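You operate a simulated robot arm through the tools that you are given. There is no shell and no other tool. Be economical: measure what you need, move in short steps, check, and stop when the job is done.

You run a simulated robot arm. Do the job below in one go: nothing can be reset, and whatever is moved stays where it is left.

TASK
Riddle the chips out of the tiles in the beige sieve.
Fine: draw the riddle cradle out, sieve on its bed, shake till no chips show, sieve back by the grit bins. Where these are worked on the way, their far stop is far enough and under half their travel is too little: riddle cradle.

The check looks at the end state, three seconds after you hand in, the way a careful person would. Anything else that was tipped, shoved, dropped, spilled or broken makes it a failure.

THE ROBOT
A 6-joint arm with a two-finger parallel gripper, fixed in place. Base frame: the origin is at the foot of the arm, x ahead of it, y to its left, z up. Readings come in mm, rad, newtons and seconds.
With the tool pointing down near the work surface it reaches from about 260 to 740 mm from the base axis. Its first joint turns from -1.152 to 1.152 rad. Payload 2.45 kg.
The tool frame sits at the grasp point between the pads (the TCP): z along the fingers, y along the line on which they close. The tips reach 24 mm beyond it. Largest opening 68 mm; finger width 17, thickness 10; the body of the gripper, 40 by 70 mm, starts 41 mm behind the TCP.
Orientation is that of the tool frame in the base frame, as [roll, pitch, yaw] about the fixed x, y, z axes, in that order (R = Rz(yaw) Ry(pitch) Rx(roll)). With the fingers straight down and closing along the base's y, the tool's x points along the base's -x, its y along +y and its z along -z.

THE INTERFACE
- The arm moves only by the tool apply_moves. Its argument "steps" is a list of rows, each an object of numbers (a shift or turn left out is 0, a gripper value left out holds the last): "tx", "ty", "tz": the shift along the base's x, y, z in units of 50 mm (1.0 is 50 mm); "rx", "ry", "rz": the turn, a rotation vector about the base's x, y, z in units of 5 degrees (1.0 is 5 degrees). In form: [{"tx": .., "ty": .., "tz": .., "rx": .., "ry": .., "rz": ..}, ...]. A call has 1 to 20 rows; each row shifts and turns the commanded pose from where the row before left it. "grip" is the gripper command, from -1 (fully open) to 1 (shut), values between in proportion, set as the call begins (left out, the last holds). A call with a number of a shift or a turn outside -1 to 1 is refused whole. Each row takes 0.2 s and may step no farther than 50 mm and 0.15 rad from the row before; otherwise, or with a gripper value out of range, the whole call is refused. A pose out of reach is approached as far as the arm can. The call stops where the force on the tool passes 60 N (or 10 N more than at its start, if that is more) or the arm is blocked; 0.2 s more then pass. Each finger travels about 108 mm/s and halts on what it meets, pressing with about 41 N; the grip force reading is that of the motor and also rises with nothing between the fingers. The clock runs only during rows and for 0.2 s after the last one: add rows that do not move to give the fingers time. The reply holds the time, the measured pose of the TCP, the force on the tool along the base axes, the opening and the grip force, in the units named above and with some noise, with the torque about the TCP (base axes, N m) and any sound that the robot's microphone picked up, and new pictures: "views" is both (left out), scene, wrist or none.
- Cameras (640 x 400 px; columns grow to the right, rows downward): "scene" is fixed at [160.7, 421, 1441.1]; the picture's right is [-0.77, -0.64, 0.00], its down [-0.48, 0.59, -0.65] and it looks along [0.41, -0.50, -0.76] (base axes); focal length 340 px, centre (320, 200). "wrist" rides on the gripper at [84, 11, -75] in the tool frame; the picture's right is [-0.13, 0.99, 0.00], its down [-0.60, -0.08, -0.79] and it looks along [-0.79, -0.10, 0.61] (tool axes); focal length 251 px, centre (320, 200). There is no depth. A picture from a camera that has moved, and an enlarged one, comes with that camera's place and axes in the base frame and with its lens.
- inspect(camera, box): a new picture of the part [left, top, right, bottom] of that camera's present view, enlarged. No time passes.
- finish_job(): hands the job in; it is judged then, once.

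Work in short steps. Places have to be worked out from the pictures, the camera data and where the tool is seen: move nearer, look again, correct. Check each grasp and each placing, and mend what went wrong. You have 120 turns and 200 pictures in all, those below and enlarged ones among them. Open the gripper and draw the arm clear of the work before you hand the job in, unless the task says otherwise; then end with one line.

The tools are called as a command line: name --argument value ..., lists and objects as JSON in quotes. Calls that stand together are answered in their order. apply_moves: Moves the arm, as the interface text tells. Its arguments: {"type":"object","properties":{"steps":{"type":"array"},"grip":{"type":"number"},"views":{"type":"string","enum":["both","scene","wrist","none"]}},"required":["steps"]} The other tools are called the same way: inspect (camera, box) takes an enlarged picture of a part of a camera's view; finish_job () hands the job in.

At the start:

```text
time_s: 0.0
tool_pos: [418.6, 118.8, 1079.0]
orientation: [3.142, 0.001, 3.141]
ft_force: [0.4, -0.2, 0.7]
moment: [-0.01, 0.01, 0.03]
opening: 67.9
gripper_force: 0.2
```

scene: 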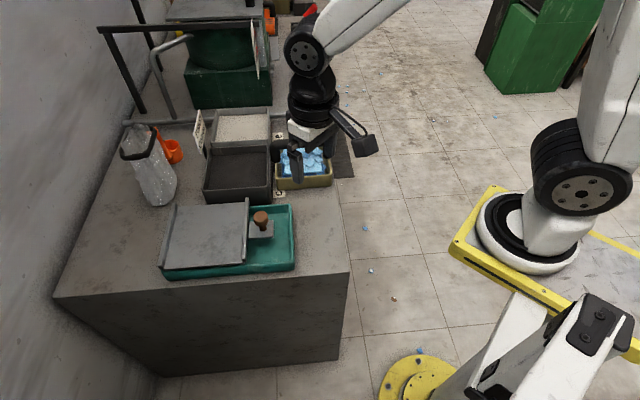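
wrist: 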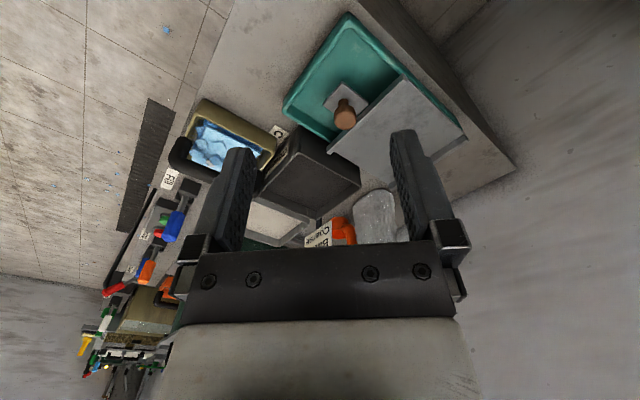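

I'll look closely at the bench area first, in both views.

inspect --camera "scene" --box '[140, 80, 360, 300]'

inspect --camera "wrist" --box '[160, 0, 480, 250]'

```text
1.82 times, centred on (250, 190) of scene
camera zoom: at [160.7, 421.0, 1441.1], right [-0.77, -0.64, 0.0], down [-0.48, 0.59, -0.65], along [0.41, -0.5, -0.76], focal length 617 px, centre (447, 218)
```

zoom: 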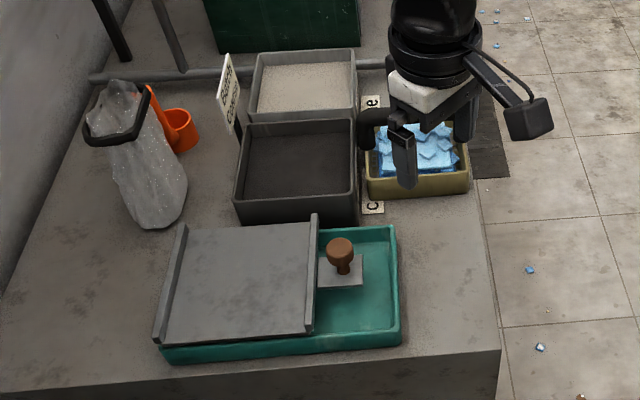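

```text
1.60 times, centred on (320, 125) of wrist
camera zoom: at [335.9, 129.0, 1157.3], right [0.13, 0.99, 0.0], down [0.6, -0.08, 0.79], along [0.79, -0.1, -0.61], focal length 402 px, centre (320, 320)
```

zoom: 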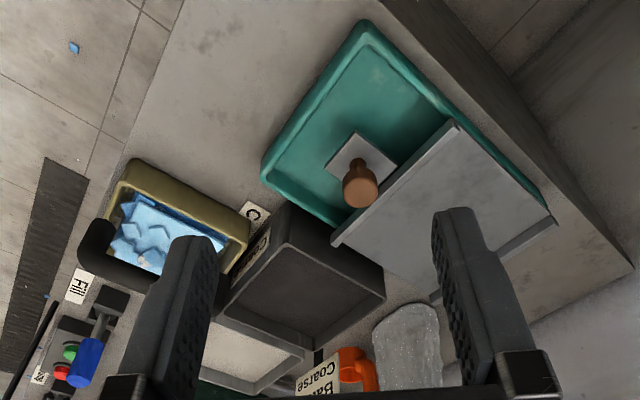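

Knob triangulates to about (565, 140, 829). I'll draw the arm back for a clear view of the sieve and cradle.

apply_moves --steps '[{"tx": -0.8, "ty": -0.4, "tz": -0.4}, {"tx": -0.8, "ty": -0.4, "tz": -0.4}, {"tx": 0, "ty": -0.4, "tz": 0}, {}]'

```text
time_s: 1.0
tool_pos: [340.2, 60.4, 1040.2]
orientation: [-3.141, -0.001, -3.14]
ft_force: [0.3, -0.1, -0.3]
moment: [0.02, 0.0, -0.01]
opening: 67.8
gripper_force: 0.1
camera wrist: at [257.3, 70.4, 1117.1], right [0.13, 0.99, 0.0], down [0.6, -0.08, 0.79], along [0.79, -0.1, -0.61], focal length 251 px, centre (320, 200)
```

scene: 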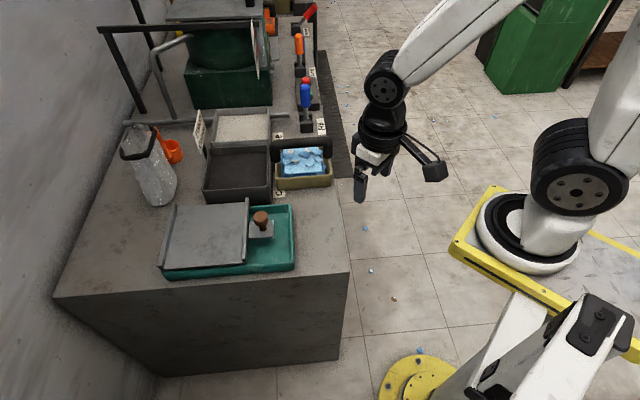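
wrist: 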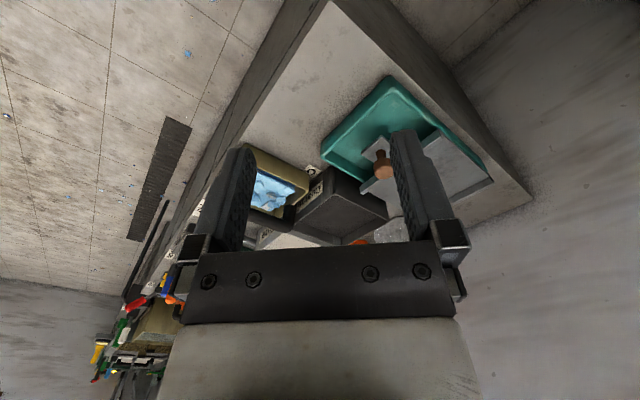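

inspect --camera "scene" --box '[150, 100, 350, 225]'

inspect --camera "scene" --box '[150, 190, 310, 290]'

inspect --camera "scene" --box '[260, 130, 350, 200]'

```text
3.20 times, centred on (250, 162) of scene
camera zoom: at [160.7, 421.0, 1441.1], right [-0.77, -0.64, 0.0], down [-0.48, 0.59, -0.65], along [0.41, -0.5, -0.76], focal length 1086 px, centre (544, 320)
```

zoom: 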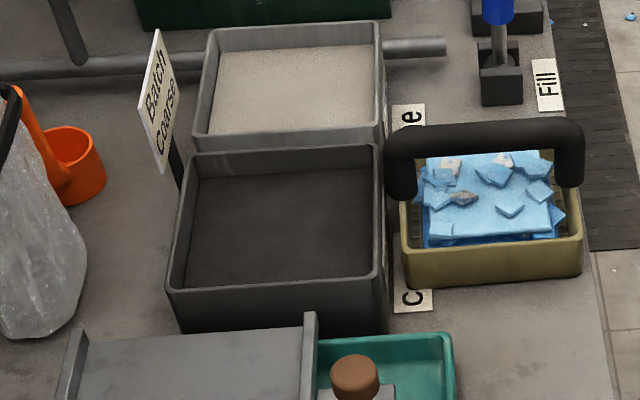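

```text
4.00 times, centred on (230, 240) of scene
camera zoom: at [160.7, 421.0, 1441.1], right [-0.77, -0.64, 0.0], down [-0.48, 0.59, -0.65], along [0.41, -0.5, -0.76], focal length 1358 px, centre (680, 40)
```

zoom: 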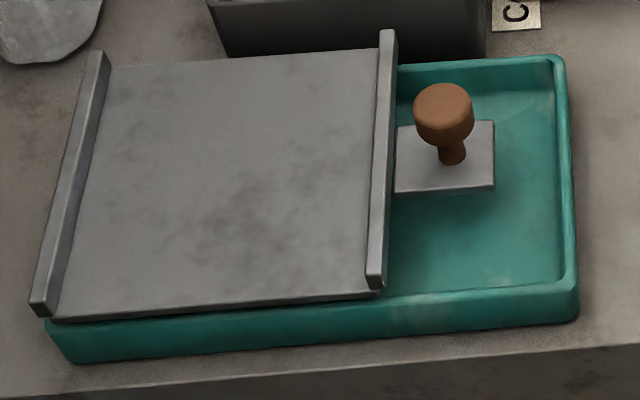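

```text
5.71 times, centred on (305, 165) of scene
camera zoom: at [160.7, 421.0, 1441.1], right [-0.77, -0.64, 0.0], down [-0.48, 0.59, -0.65], along [0.41, -0.5, -0.76], focal length 1940 px, centre (406, 400)
```

zoom: 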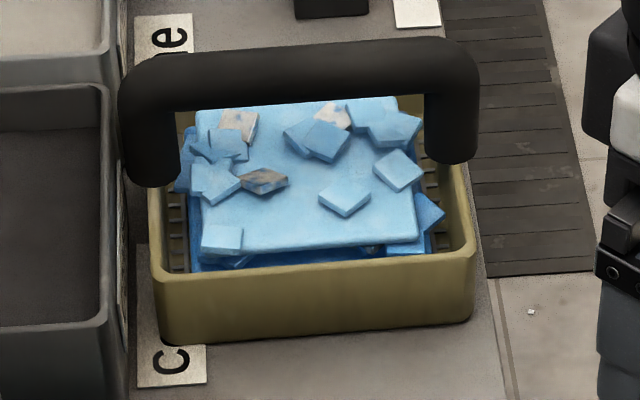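

The cradle runs along about (-0.707,-0.707) in base x,y, and the knob stands on its tab. I turn the tool 45° so it closes across the draw direction, and go above the knob for a closer look.

apply_moves --steps '[{"tx": 0.5, "ty": 0.178, "tz": -0.2, "rz": 1}, {"tx": 0.5, "ty": 0.178, "tz": -0.2, "rz": 1}, {"tx": 0.5, "ty": 0.178, "tz": -0.2, "rz": 1}, {"tx": 0.5, "ty": 0.178, "tz": -0.2, "rz": 1}, {"tx": 0.5, "ty": 0.178, "tz": -0.2, "rz": 1}, {"tx": 0.5, "ty": 0.178, "tz": -0.2, "rz": 1}, {"tx": 0.5, "ty": 0.178, "tz": -0.2, "rz": 1}, {"tx": 0.5, "ty": 0.178, "tz": -0.2, "rz": 1}, {"tx": 0.5, "ty": 0.178, "tz": -0.2, "rz": 1}, {}]'

```text
time_s: 3.2
tool_pos: [565.4, 138.5, 948.8]
orientation: [-3.141, 0.002, -2.354]
ft_force: [0.2, 0.5, 0.1]
moment: [-0.01, 0.0, 0.03]
opening: 67.9
gripper_force: 0.1
camera wrist: at [498.7, 86.8, 1026.0], right [-0.61, 0.79, 0.0], down [0.48, 0.37, 0.79], along [0.63, 0.48, -0.61], focal length 251 px, centre (320, 200)
```

scene: 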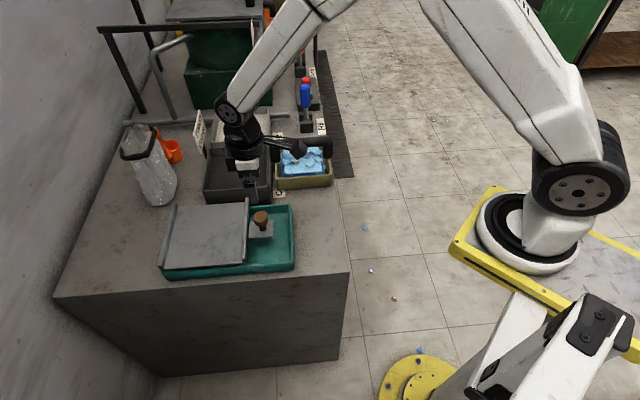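
wrist: 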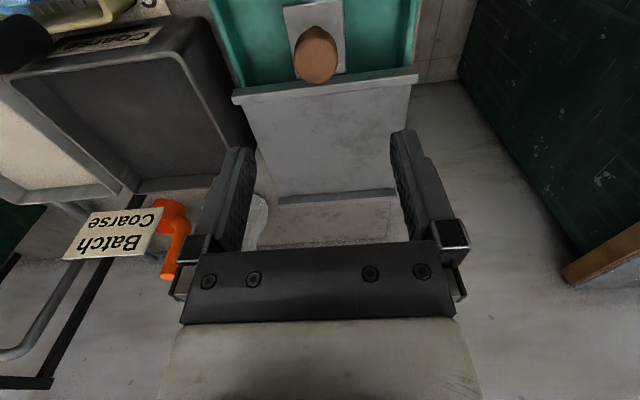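

Knob head centre refines to about (571, 137, 812), roughly 36 mm wide. I go down to just above it and look.

apply_moves --steps '[{"tx": 0.11, "ty": -0.03, "tz": -0.8}, {"tz": -0.9}, {}]'

inspect --camera "scene" --box '[150, 160, 310, 280]'

```text
time_s: 4.0
tool_pos: [570.5, 135.1, 865.8]
orientation: [-3.141, -0.001, -2.355]
ft_force: [0.3, -0.4, -0.2]
moment: [0.01, -0.01, 0.0]
opening: 68.1
gripper_force: 0.0
camera wrist: at [504.1, 84.1, 943.2], right [-0.61, 0.79, 0.0], down [0.48, 0.37, 0.79], along [0.63, 0.48, -0.61], focal length 251 px, centre (320, 200)
```

scene: 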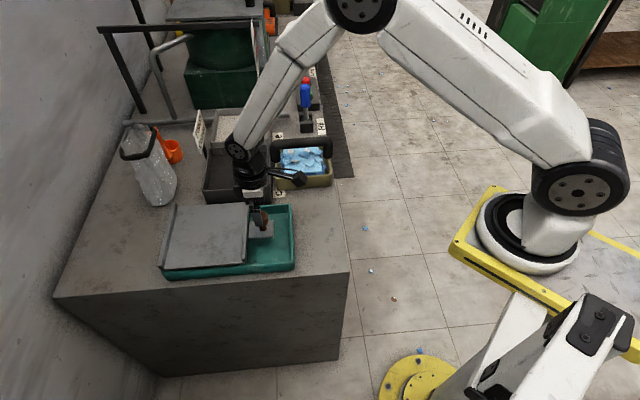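
wrist: 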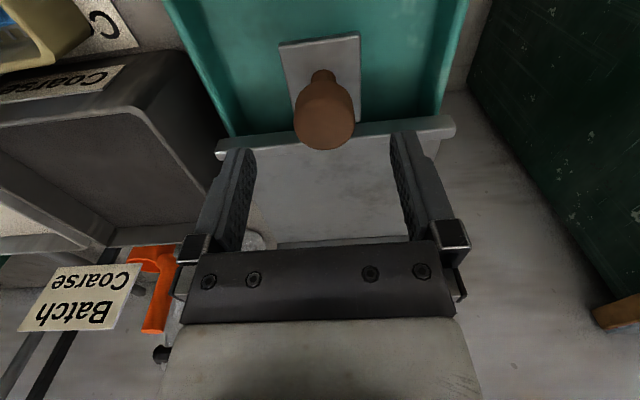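

```text
3.33 times, centred on (230, 220) of scene
camera zoom: at [160.7, 421.0, 1441.1], right [-0.77, -0.64, 0.0], down [-0.48, 0.59, -0.65], along [0.41, -0.5, -0.76], focal length 1132 px, centre (620, 133)
```

zoom: 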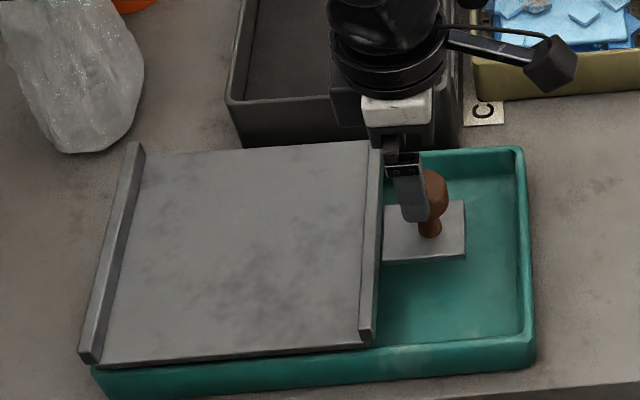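

The knob sits centred between the fingers. I descend 48 mm and close on the head.

apply_moves --steps '[{"tz": -0.48, "ty": 0.03}, {"tz": -0.48}, {}]' --views "none"

apply_moves --steps '[{}, {}, {}]' --grip 1

```text
time_s: 4.8
tool_pos: [570.0, 138.3, 819.5]
orientation: [-3.141, -0.001, -2.356]
ft_force: [-0.1, 1.1, 0.2]
moment: [0.0, 0.0, 0.0]
opening: 68.0
gripper_force: 0.0
```

```text
time_s: 5.6
tool_pos: [569.5, 138.2, 818.0]
orientation: [-3.141, -0.002, -2.355]
ft_force: [-8.5, 9.8, 0.4]
moment: [0.32, -0.13, 0.03]
opening: 33.6
gripper_force: 45.2
camera wrist: at [503.2, 86.2, 896.2], right [-0.61, 0.79, 0.0], down [0.48, 0.37, 0.79], along [0.63, 0.48, -0.61], focal length 251 px, centre (320, 200)
```

scene: 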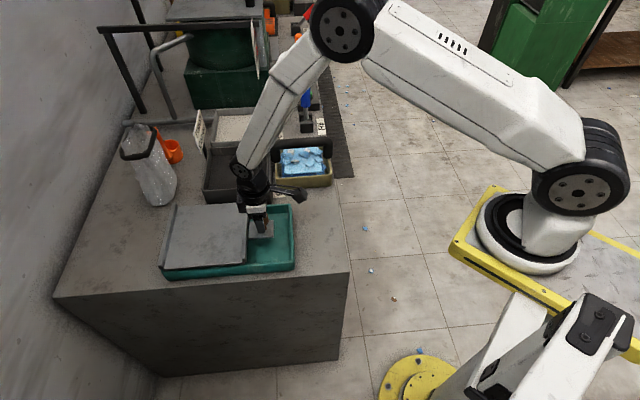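
wrist: 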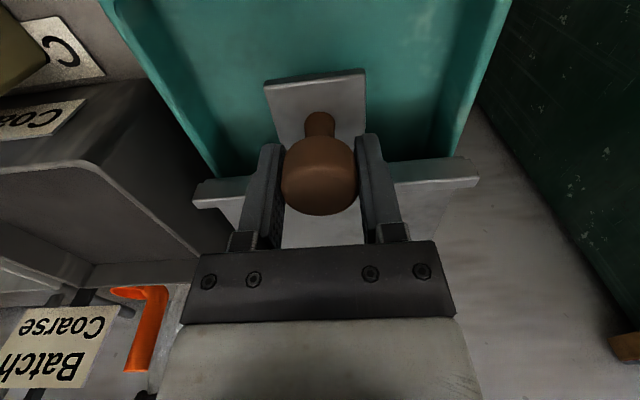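

Gripped (33.6 mm). I draw it out along (-0.707,-0.707) in small steps.

apply_moves --steps '[{"tx": -0.1, "ty": -0.06}, {"tx": -0.1, "ty": -0.1}, {"tx": -0.1, "ty": -0.1}, {"tx": -0.1, "ty": -0.1}, {"tx": -0.1, "ty": -0.1}, {"tx": -0.1, "ty": -0.1}, {}]'

```text
time_s: 7.2
tool_pos: [541.5, 110.3, 818.7]
orientation: [-3.138, 0.005, -2.358]
ft_force: [15.2, -16.1, 20.6]
moment: [-0.61, 0.25, 0.17]
opening: 33.5
gripper_force: 44.6
camera wrist: at [474.1, 57.9, 895.6], right [-0.61, 0.79, 0.0], down [0.48, 0.37, 0.8], along [0.63, 0.48, -0.6], focal length 251 px, centre (320, 200)
```

scene: 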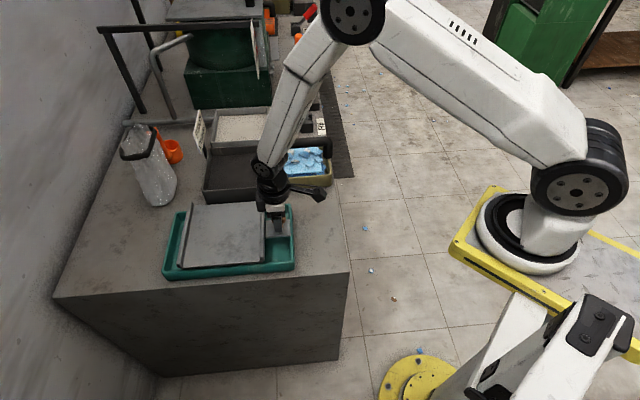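
wrist: 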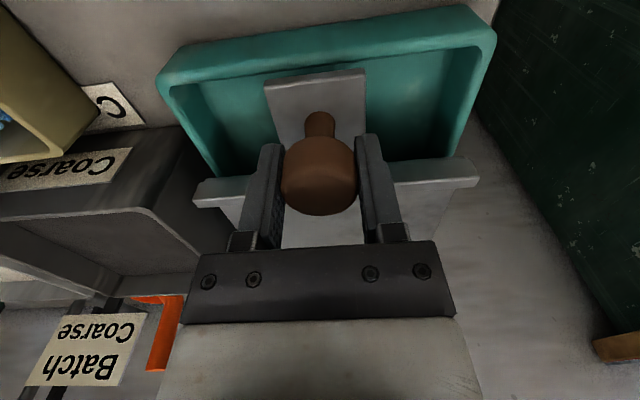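

It slides smoothly; 40 mm so far. Side force says I drift a bit; I correct and continue.

apply_moves --steps '[{"tx": 0.02, "ty": -0.06, "tz": 0.02}, {"tx": -0.1, "ty": -0.1, "tz": 0.01}, {"tx": -0.1, "ty": -0.1}, {"tx": -0.1, "ty": -0.1}, {}]'

```text
time_s: 8.4
tool_pos: [524.8, 93.9, 818.6]
orientation: [3.141, -0.003, -2.354]
ft_force: [-12.9, 14.0, 27.2]
moment: [0.57, -0.2, -0.09]
opening: 33.3
gripper_force: 45.3
camera wrist: at [458.2, 41.1, 896.1], right [-0.61, 0.79, 0.0], down [0.49, 0.37, 0.79], along [0.63, 0.48, -0.61], focal length 251 px, centre (320, 200)
```

scene: 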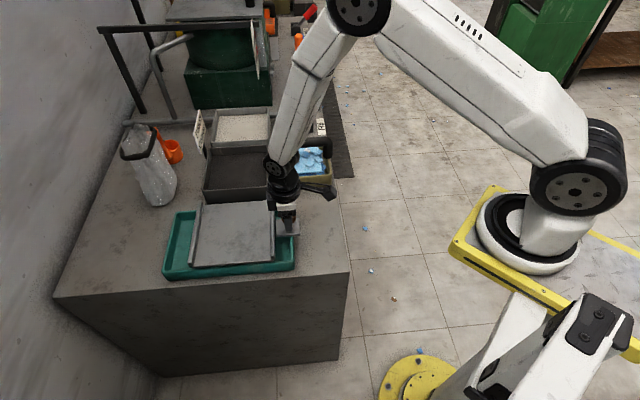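
wrist: 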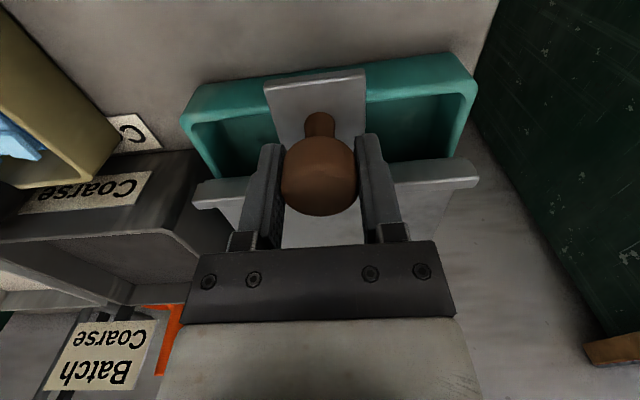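

63 mm drawn, no stop yet. Continue, with small correction.

apply_moves --steps '[{"tx": -0.02, "ty": 0.01, "tz": 0.02}, {"tx": -0.1, "ty": -0.1}, {"tx": -0.1, "ty": -0.1}, {"tx": -0.1, "ty": -0.1}, {}]'

```text
time_s: 9.6
tool_pos: [509.5, 79.0, 818.9]
orientation: [3.139, -0.001, -2.355]
ft_force: [-0.4, -1.6, -18.0]
moment: [-0.39, 0.36, 0.27]
opening: 33.4
gripper_force: 45.1
camera wrist: at [442.8, 25.9, 896.1], right [-0.61, 0.79, 0.0], down [0.48, 0.37, 0.79], along [0.63, 0.48, -0.61], focal length 251 px, centre (320, 200)
```

scene: 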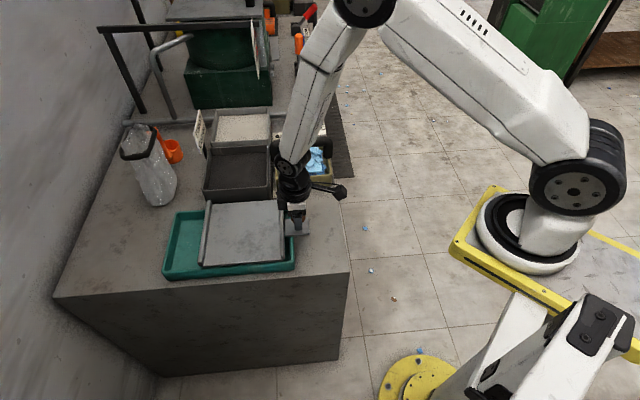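
wrist: 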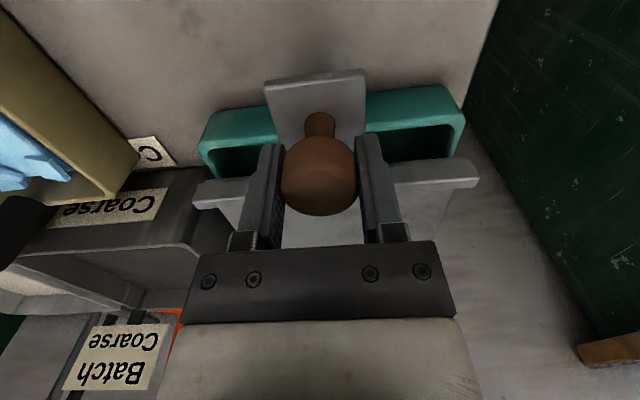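

84 mm, still free. Continue until the stop is felt.

apply_moves --steps '[{"tx": -0.1, "ty": -0.1}, {"tx": -0.1, "ty": -0.1}, {"tx": -0.1, "ty": -0.1}, {"tx": -0.1, "ty": -0.1}, {}]'

```text
time_s: 10.8
tool_pos: [493.5, 60.8, 821.9]
orientation: [-3.136, 0.006, -2.349]
ft_force: [4.3, 48.7, 10.6]
moment: [0.75, -0.15, 0.04]
opening: 33.6
gripper_force: 44.9
camera wrist: at [426.6, 9.6, 898.7], right [-0.61, 0.79, 0.0], down [0.47, 0.37, 0.8], along [0.63, 0.49, -0.6], focal length 251 px, centre (320, 200)
```

scene: 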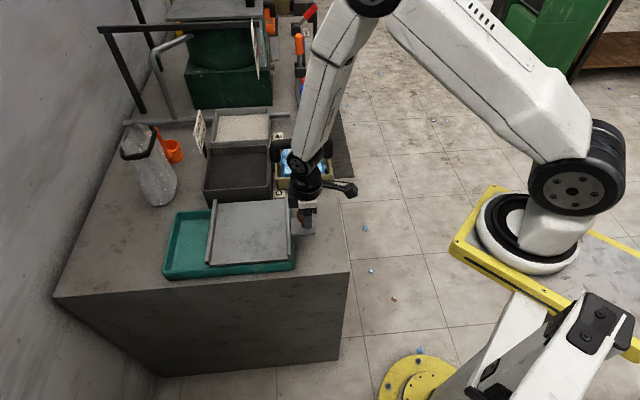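
wrist: 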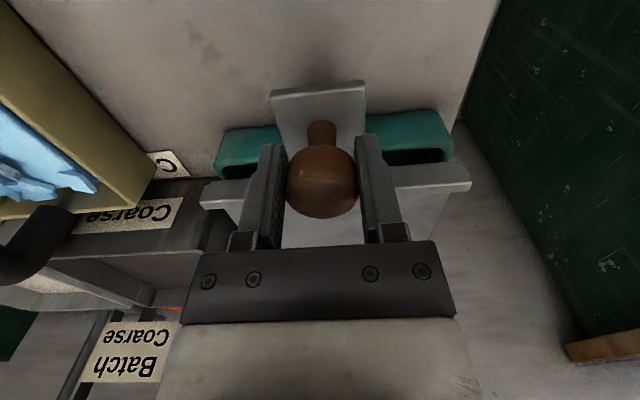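

Resistance of about 37 N against the motion: the far stop, ~108 mm of travel. I ease off a little, open, and rise.

apply_moves --steps '[{"tx": 0.03, "ty": 0.06}, {}]' --views "none"

apply_moves --steps '[{}, {}, {}]' --grip -1 --views "none"

apply_moves --steps '[{"tz": 0.6}, {"tz": 0.8}, {"tz": 0.8}, {"tz": 0.4}, {}]'

```text
time_s: 11.4
tool_pos: [493.1, 61.7, 821.4]
orientation: [-3.14, 0.001, -2.356]
ft_force: [1.3, 22.6, 36.9]
moment: [0.39, -0.03, 0.12]
opening: 33.1
gripper_force: 44.4
```

```text
time_s: 12.2
tool_pos: [491.2, 60.7, 820.3]
orientation: [-3.141, 0.001, -2.356]
ft_force: [1.1, 0.2, 0.1]
moment: [-0.01, -0.01, -0.01]
opening: 68.0
gripper_force: 0.1
```

```text
time_s: 13.4
tool_pos: [493.3, 61.9, 950.9]
orientation: [3.14, 0.001, -2.356]
ft_force: [-0.8, 0.5, -0.7]
moment: [-0.02, -0.01, -0.02]
opening: 68.0
gripper_force: 0.0
camera wrist: at [427.2, 10.9, 1027.8], right [-0.61, 0.79, 0.0], down [0.48, 0.37, 0.79], along [0.63, 0.48, -0.61], focal length 251 px, centre (320, 200)
```

scene: 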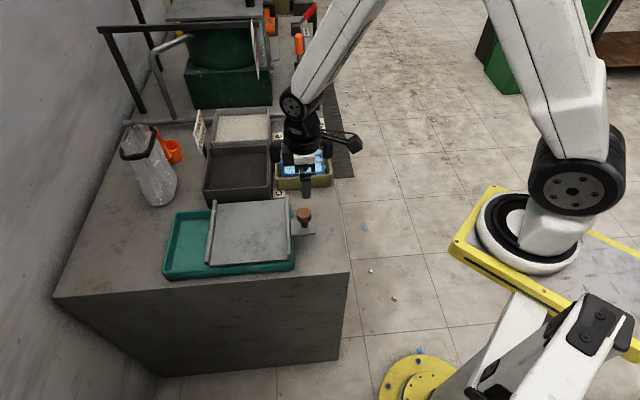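
wrist: 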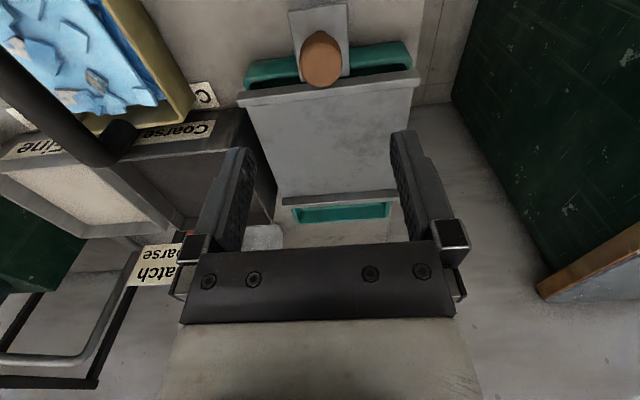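

The cradle is out at its far stop. The sieve's bar is estimated near (680, -105, ~815), running along the draw direction; I go above it at z 950 to measure.

apply_moves --steps '[{"tx": 0.75, "ty": -0.66}, {"tx": 0.75, "ty": -0.66}, {"tx": 0.75, "ty": -0.67}, {"tx": 0.75, "ty": -0.67}, {"tx": 0.7, "ty": -0.66}, {}]'

inspect --camera "scene" --box '[180, 100, 340, 280]'

```text
refused: row 3 steps farther than a row can; nothing moved
```

```text
2.22 times, centred on (260, 190) of scene
camera zoom: at [160.7, 421.0, 1441.1], right [-0.77, -0.64, 0.0], down [-0.48, 0.59, -0.65], along [0.41, -0.5, -0.76], focal length 754 px, centre (453, 222)
```

zoom: 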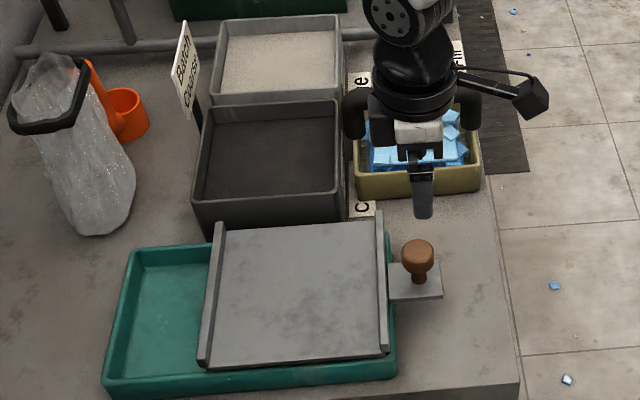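

A row was slightly too long; I repeat with shorter rows.

apply_moves --steps '[{"tx": 0.62, "ty": -0.56}, {"tx": 0.62, "ty": -0.56}, {"tx": 0.62, "ty": -0.56}, {"tx": 0.62, "ty": -0.56}, {"tx": 0.62, "ty": -0.55}, {"tx": 0.62, "ty": -0.55}, {}]'

```text
time_s: 15.0
tool_pos: [679.3, -104.8, 949.1]
orientation: [3.141, 0.0, -2.358]
ft_force: [-0.3, 1.1, -0.5]
moment: [0.0, 0.0, -0.01]
opening: 68.0
gripper_force: 0.0
camera wrist: at [612.5, -157.7, 1027.0], right [-0.61, 0.79, 0.0], down [0.48, 0.37, 0.79], along [0.63, 0.48, -0.61], focal length 251 px, centre (320, 200)
```

scene: 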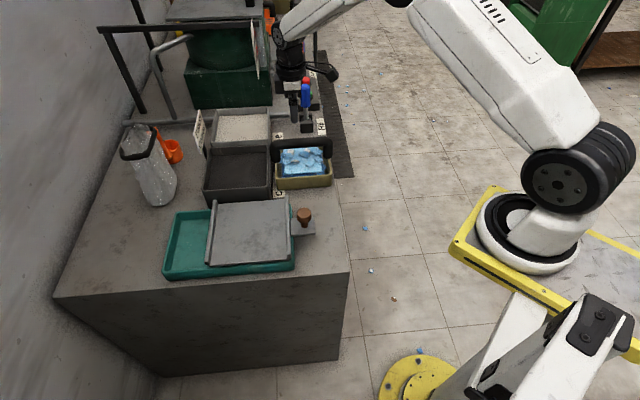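
wrist: 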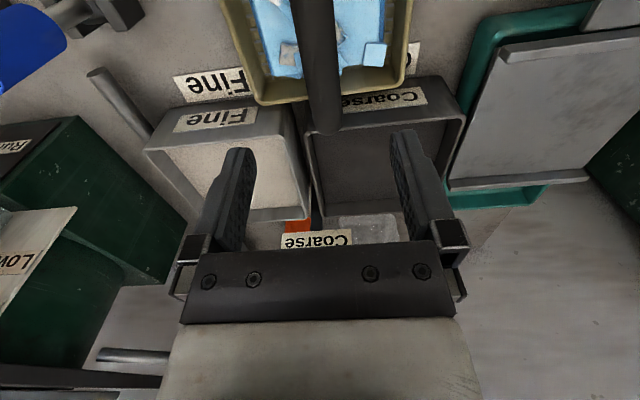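

The bar lies along x−y≈790, its far bend near (728,-62,820); outer length ~175 mm, so its middle is near (666,-124). I go there and down to z 875.

apply_moves --steps '[{"tx": -0.25, "ty": -0.38, "tz": -0.3}, {"tz": -0.6}, {"tz": -0.58}, {}]'

inspect --camera "scene" --box '[250, 110, 350, 200]'

```text
time_s: 16.0
tool_pos: [664.2, -126.1, 873.8]
orientation: [3.141, -0.001, -2.355]
ft_force: [-0.5, 0.4, 0.5]
moment: [0.0, -0.02, -0.02]
opening: 67.9
gripper_force: 0.1
camera wrist: at [598.0, -178.3, 951.2], right [-0.61, 0.79, 0.0], down [0.48, 0.37, 0.79], along [0.63, 0.48, -0.61], focal length 251 px, centre (320, 200)
```

scene: 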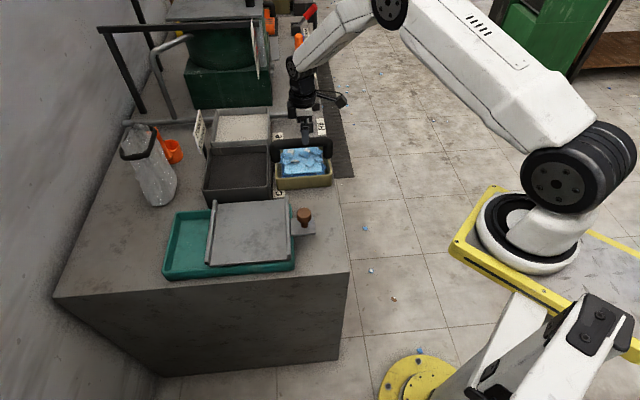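
wrist: 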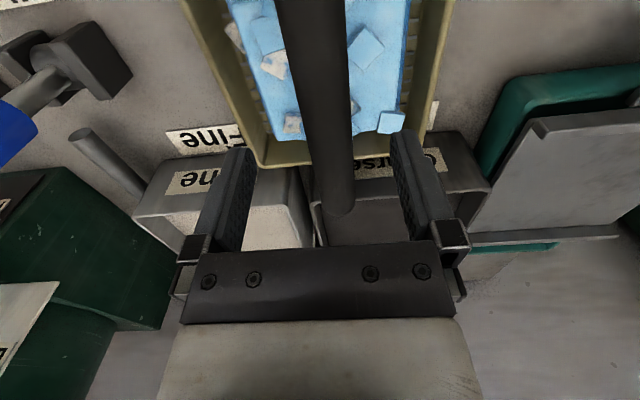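

```text
4.44 times, centred on (300, 155) of scene
camera zoom: at [160.7, 421.0, 1441.1], right [-0.77, -0.64, 0.0], down [-0.48, 0.59, -0.65], along [0.41, -0.5, -0.76], focal length 1509 px, centre (409, 400)
```

zoom: 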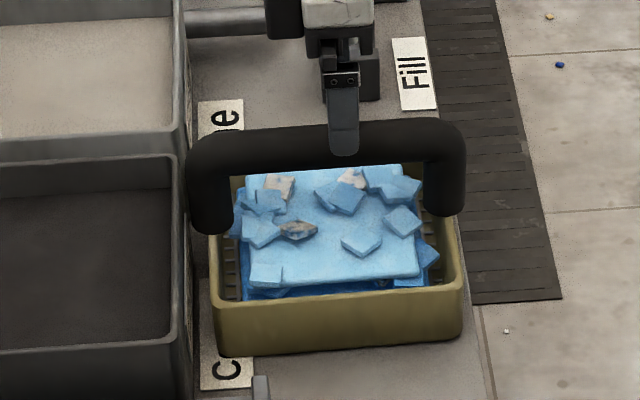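

The bar is centred between the fingers; its centre works out at about (670,-120,817). I descend to z 814 and close.

apply_moves --steps '[{"tx": 0.11, "ty": 0.11, "tz": -0.5}, {"tz": -0.68}, {}]' --views "none"

apply_moves --steps '[{}, {}, {}]' --grip 1

```text
time_s: 16.8
tool_pos: [669.5, -120.1, 817.4]
orientation: [3.141, 0.001, -2.356]
ft_force: [-0.1, 0.7, 0.0]
moment: [-0.02, -0.01, 0.0]
opening: 68.2
gripper_force: 0.0
```

```text
time_s: 17.6
tool_pos: [669.5, -120.6, 816.2]
orientation: [3.141, 0.002, -2.353]
ft_force: [-0.6, 0.4, 0.2]
moment: [-0.01, -0.04, 0.1]
opening: 27.0
gripper_force: 41.0
camera wrist: at [603.0, -172.7, 893.6], right [-0.61, 0.79, 0.0], down [0.48, 0.37, 0.79], along [0.63, 0.48, -0.61], focal length 251 px, centre (320, 200)
```

scene: 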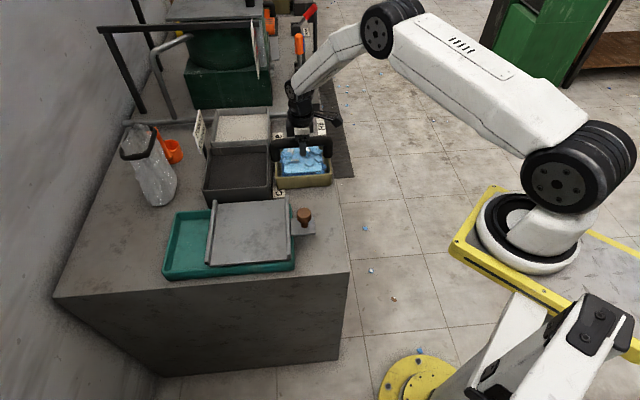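
wrist: 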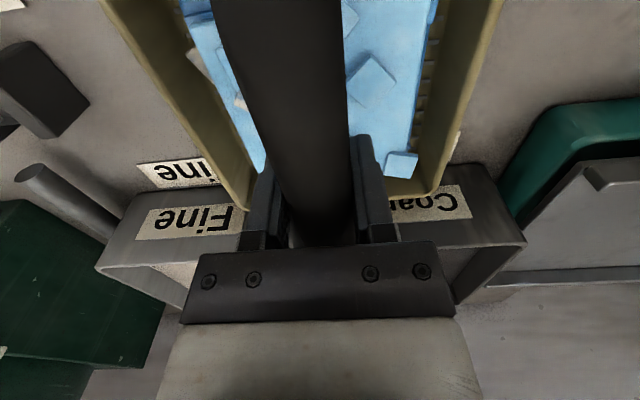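

Firm grip (27 mm) on the bar; the put-back pose is TCP (669.5,-120.6,816). I lift slowly straight up and check.

apply_moves --steps '[{"tz": 0.05}, {"tz": 0.1}, {"tz": 0.15}, {"tz": 0.2}, {"tz": 0.2}, {"tz": 0.1}, {}]'

inspect --camera "scene" --box '[240, 100, 350, 210]'

```text
time_s: 19.2
tool_pos: [668.6, -118.2, 856.5]
orientation: [-3.141, 0.0, -2.358]
ft_force: [0.3, -0.5, -3.8]
moment: [-0.05, 0.01, -0.04]
opening: 27.0
gripper_force: 41.0
camera wrist: at [602.9, -171.2, 933.6], right [-0.61, 0.79, 0.0], down [0.48, 0.37, 0.79], along [0.63, 0.48, -0.61], focal length 251 px, centre (320, 200)
```

scene: 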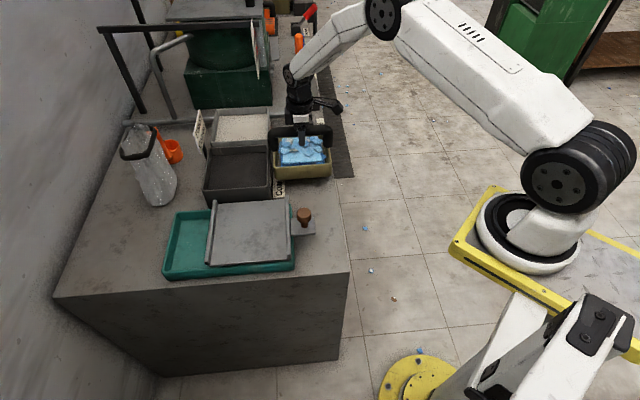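
wrist: 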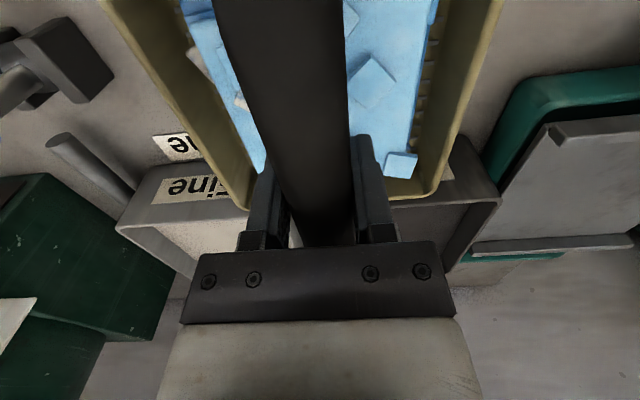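

```text
3.64 times, centred on (295, 155) of scene
camera zoom: at [160.8, 421.0, 1441.1], right [-0.77, -0.64, 0.0], down [-0.48, 0.59, -0.65], along [0.41, -0.5, -0.76], focal length 1234 px, centre (411, 364)
```

zoom: 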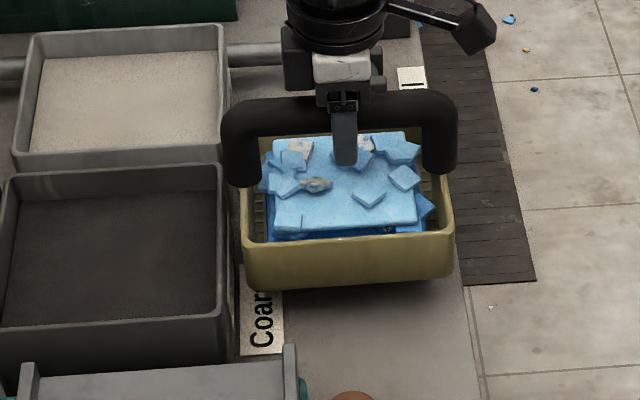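

Sieve lifted level, nothing dropped (load about 4 N). I raise to 950.

apply_moves --steps '[{"tz": 0.15}, {"tz": 0.3}, {"tz": 0.4}, {"tz": 0.4}, {"tz": 0.4}, {"tz": 0.2}, {}]' --views "none"

apply_moves --steps '[{"tx": -0.02, "ty": 0.08}, {"tx": -0.06, "ty": 0.2}, {"tx": -0.08, "ty": 0.3}, {"tx": -0.1, "ty": 0.4}, {"tx": -0.12, "ty": 0.46}, {"tx": -0.12, "ty": 0.46}, {"tx": -0.12, "ty": 0.46}, {"tx": -0.12, "ty": 0.46}, {"tx": -0.12, "ty": 0.46}, {"tx": -0.12, "ty": 0.46}, {"tx": -0.12, "ty": 0.46}, {"tx": -0.12, "ty": 0.46}, {"tx": -0.12, "ty": 0.42}, {"tx": -0.11, "ty": 0.34}, {"tx": -0.08, "ty": 0.2}, {"tx": -0.04, "ty": 0.1}, {}]'

inspect --camera "scene" --box '[150, 140, 330, 290]'

```text
time_s: 20.8
tool_pos: [671.5, -120.7, 949.5]
orientation: [3.141, 0.0, -2.356]
ft_force: [1.0, 0.1, -2.7]
moment: [0.01, 0.04, -0.01]
opening: 27.1
gripper_force: 40.9
```

```text
time_s: 24.4
tool_pos: [592.1, 166.5, 947.7]
orientation: [-3.141, 0.001, -2.356]
ft_force: [-0.7, -0.6, -3.4]
moment: [-0.03, 0.0, -0.01]
opening: 27.3
gripper_force: 41.2
camera wrist: at [525.5, 114.3, 1025.6], right [-0.61, 0.79, 0.0], down [0.48, 0.37, 0.79], along [0.63, 0.48, -0.61], focal length 251 px, centre (320, 200)
```

scene: 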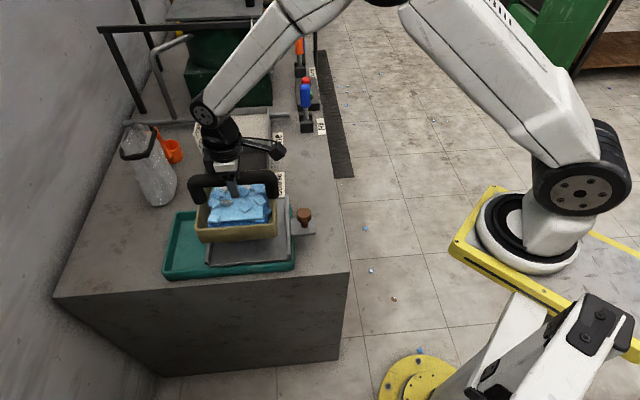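
wrist: 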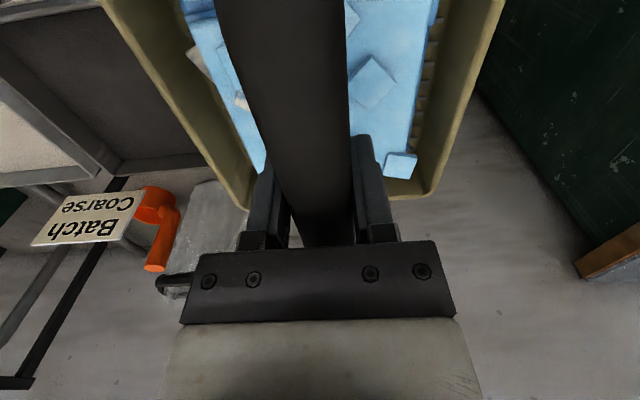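

```text
2.67 times, centred on (240, 215) of scene
camera zoom: at [160.7, 421.0, 1441.0], right [-0.77, -0.64, 0.0], down [-0.48, 0.59, -0.65], along [0.41, -0.5, -0.76], focal length 905 px, centre (533, 160)
```

zoom: 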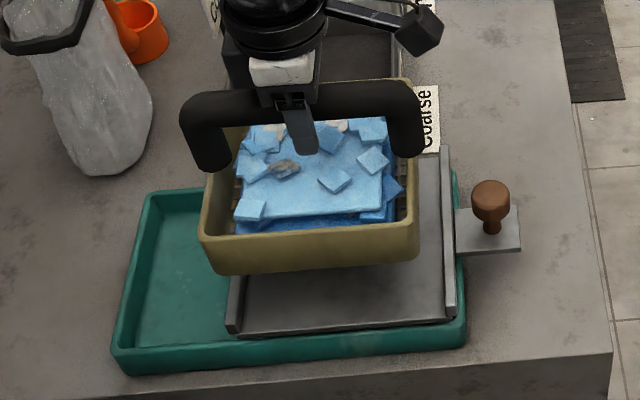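

Sieve hangs above the bed. I shift y by −8 mm, descend to about 20 mm above the bed, and compare it with the rails.

apply_moves --steps '[{"ty": -0.08, "tz": -0.1}, {"ty": -0.08, "tz": -0.25}, {"tz": -0.3}, {"tz": -0.3}, {"tz": -0.2}, {"tz": -0.09}, {}, {}]'

inspect --camera "scene" --box '[170, 170, 320, 280]'

```text
time_s: 26.2
tool_pos: [592.1, 158.6, 886.4]
orientation: [3.141, 0.001, -2.356]
ft_force: [-0.1, 0.1, -3.4]
moment: [0.01, -0.02, -0.03]
opening: 27.1
gripper_force: 41.1
camera wrist: at [525.0, 107.0, 964.1], right [-0.61, 0.79, 0.0], down [0.48, 0.37, 0.79], along [0.63, 0.48, -0.61], focal length 251 px, centre (320, 200)
```

scene: 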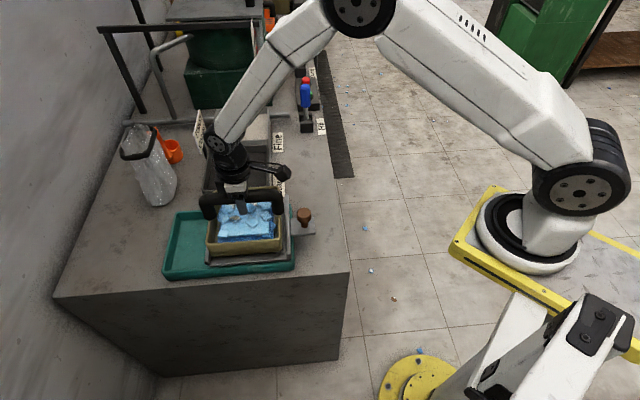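
wrist: 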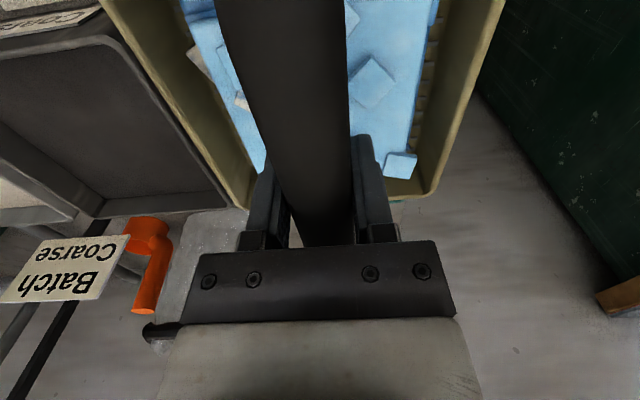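

```text
3.64 times, centred on (245, 225) of scene
camera zoom: at [160.8, 421.0, 1441.0], right [-0.77, -0.64, 0.0], down [-0.48, 0.59, -0.65], along [0.41, -0.5, -0.76], focal length 1234 px, centre (593, 109)
```

zoom: 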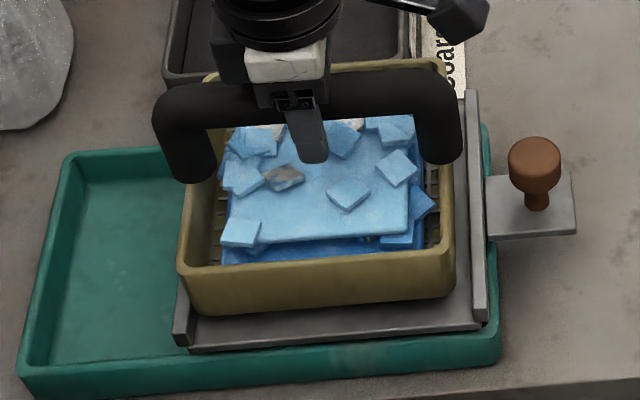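

The body sits about 6 mm too far to the −u side; front-back margin is about even. I shift (−4.2,−4.2) and lower gently to contact.

apply_moves --steps '[{"tx": -0.085, "ty": -0.085}, {}, {"tz": -0.1}, {"tz": -0.1}, {}]' --views "scene"

inspect --camera "scene" --box '[170, 170, 320, 280]'

```text
time_s: 27.4
tool_pos: [587.4, 155.4, 877.0]
orientation: [3.141, 0.0, -2.355]
ft_force: [-0.1, -0.5, -3.8]
moment: [-0.02, 0.02, -0.01]
opening: 27.4
gripper_force: 41.2
```

scene: 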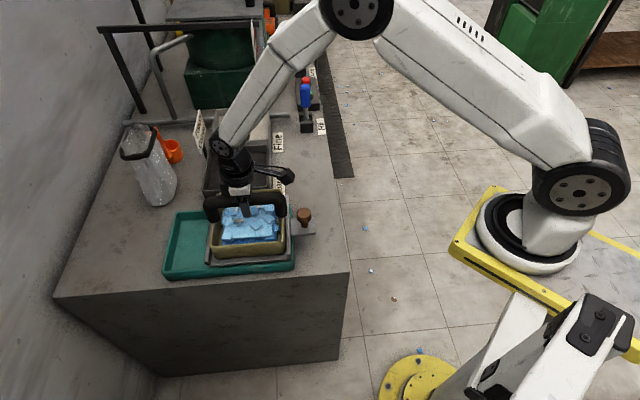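

```text
3.64 times, centred on (245, 225) of scene
camera zoom: at [160.8, 421.0, 1441.0], right [-0.77, -0.64, 0.0], down [-0.48, 0.59, -0.65], along [0.41, -0.5, -0.76], focal length 1234 px, centre (593, 109)
```

zoom: 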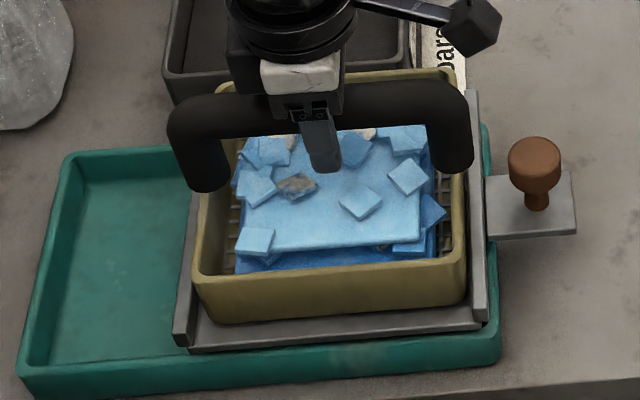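

Now balanced between the rails. Lower further in small steps to contact.

apply_moves --steps '[{"tz": -0.06}, {"tz": -0.06}, {"tz": -0.06}, {}]' --views "none"

```text
time_s: 28.6
tool_pos: [590.3, 156.7, 875.1]
orientation: [-3.137, 0.011, -2.353]
ft_force: [-0.2, 0.5, 5.5]
moment: [-0.11, 0.08, 0.06]
opening: 27.2
gripper_force: 41.0
stopped in row 4: the force on the tool passed its limit at 60 N (the readings are from after the stop); the commanded pose is now the measured one
```

Contact at z≈875 with the tool stopped. I check whether it is resting flat on the bed or on a rail.

inspect --camera "scene" --box '[190, 180, 310, 275]'

inspect --camera "wrist" --box '[0, 0, 640, 400]'

```text
4.21 times, centred on (250, 228) of scene
camera zoom: at [160.6, 420.9, 1441.1], right [-0.77, -0.64, 0.0], down [-0.48, 0.59, -0.65], along [0.41, -0.5, -0.76], focal length 1429 px, centre (615, 84)
```

zoom: 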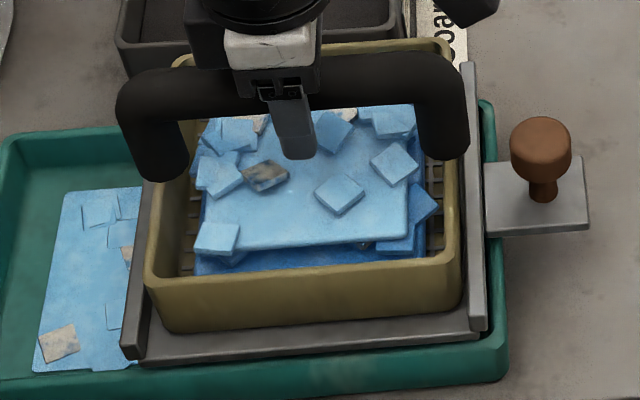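

```text
1.00 times, centred on (320, 200) of wrist (not enlarged: the box is as wide or as high as the picture)
camera zoom: at [523.7, 103.9, 950.4], right [-0.61, 0.79, 0.0], down [0.47, 0.37, 0.8], along [0.64, 0.49, -0.6], focal length 251 px, centre (320, 200)
```

zoom: 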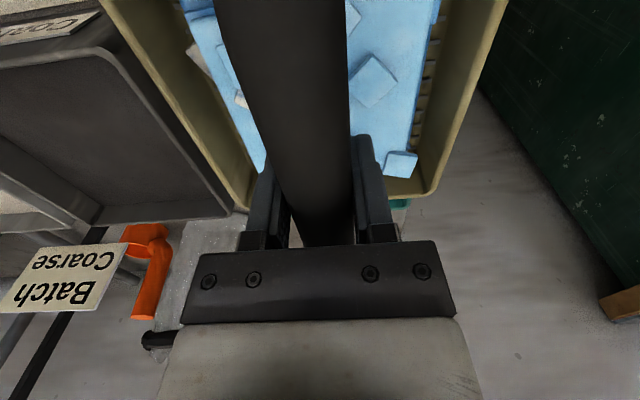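

The sieve sits between the rails, and some material has already landed in the tray under the bed. Holding the bar lightly on the bed, I try a short gentle to-and-fro shake along the rails' cross-direction slack.

apply_moves --steps '[{"tx": 0.1, "ty": 0.1}, {"tx": -0.1, "ty": -0.1}, {"tx": 0.1, "ty": 0.1}, {"tx": -0.1, "ty": -0.1}, {"tx": 0.1, "ty": 0.1}, {"tx": -0.1, "ty": -0.1}, {}]' --views "scene"

inspect --camera "scene" --box '[160, 180, 320, 290]'

```text
time_s: 30.2
tool_pos: [590.7, 156.6, 875.3]
orientation: [-3.138, 0.011, -2.355]
ft_force: [-0.1, 0.0, 15.7]
moment: [0.06, -0.06, -0.02]
opening: 27.0
gripper_force: 41.2
```

scene: 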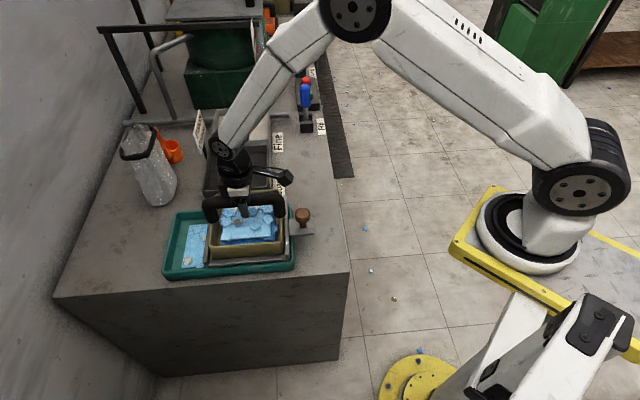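

```text
3.64 times, centred on (240, 235) of scene
camera zoom: at [160.4, 420.9, 1441.1], right [-0.77, -0.64, 0.0], down [-0.48, 0.59, -0.65], along [0.41, -0.5, -0.76], focal length 1234 px, centre (611, 73)
```

zoom: 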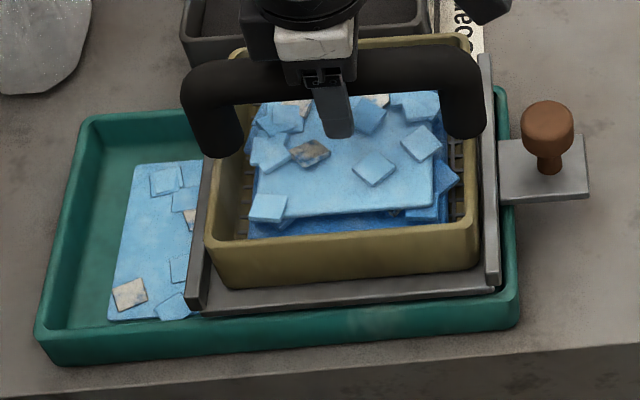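

Caught material is visible in the tray, but chips still show on the tiles. I keep shaking a bit stronger.

apply_moves --steps '[{"tx": 0.2, "ty": 0.2}, {"tx": -0.2, "ty": -0.2}, {"tx": 0.2, "ty": 0.2}, {"tx": -0.2, "ty": -0.2}, {"tx": 0.2, "ty": 0.2}, {"tx": -0.2, "ty": -0.2}, {"tx": 0.2, "ty": 0.2}, {"tx": -0.2, "ty": -0.2}, {"tx": 0.2, "ty": 0.2}, {"tx": -0.2, "ty": -0.2}, {}]' --views "scene"

inspect --camera "scene" --box '[160, 180, 320, 290]'

```text
time_s: 32.6
tool_pos: [590.2, 157.9, 874.2]
orientation: [-3.139, 0.01, -2.354]
ft_force: [-1.7, 1.8, 7.5]
moment: [-0.05, 0.07, 0.07]
opening: 27.2
gripper_force: 41.3
```

scene: 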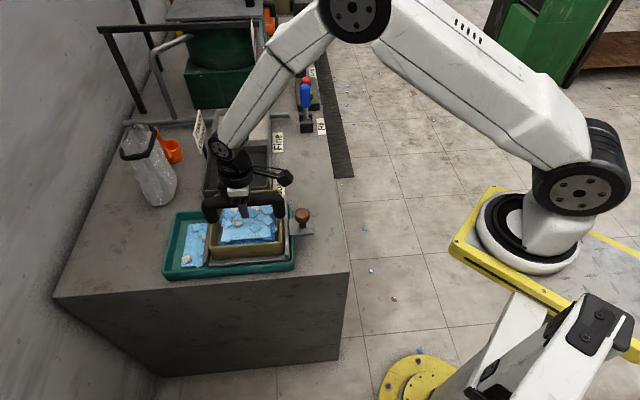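

```text
3.64 times, centred on (240, 235) of scene
camera zoom: at [160.5, 421.0, 1441.1], right [-0.77, -0.64, 0.0], down [-0.48, 0.59, -0.65], along [0.41, -0.5, -0.76], focal length 1234 px, centre (611, 73)
```

zoom: 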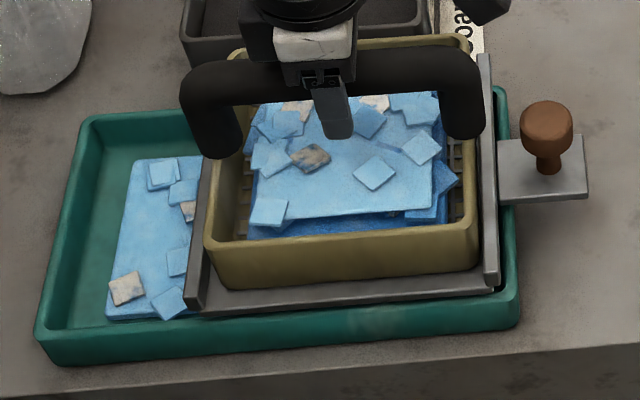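

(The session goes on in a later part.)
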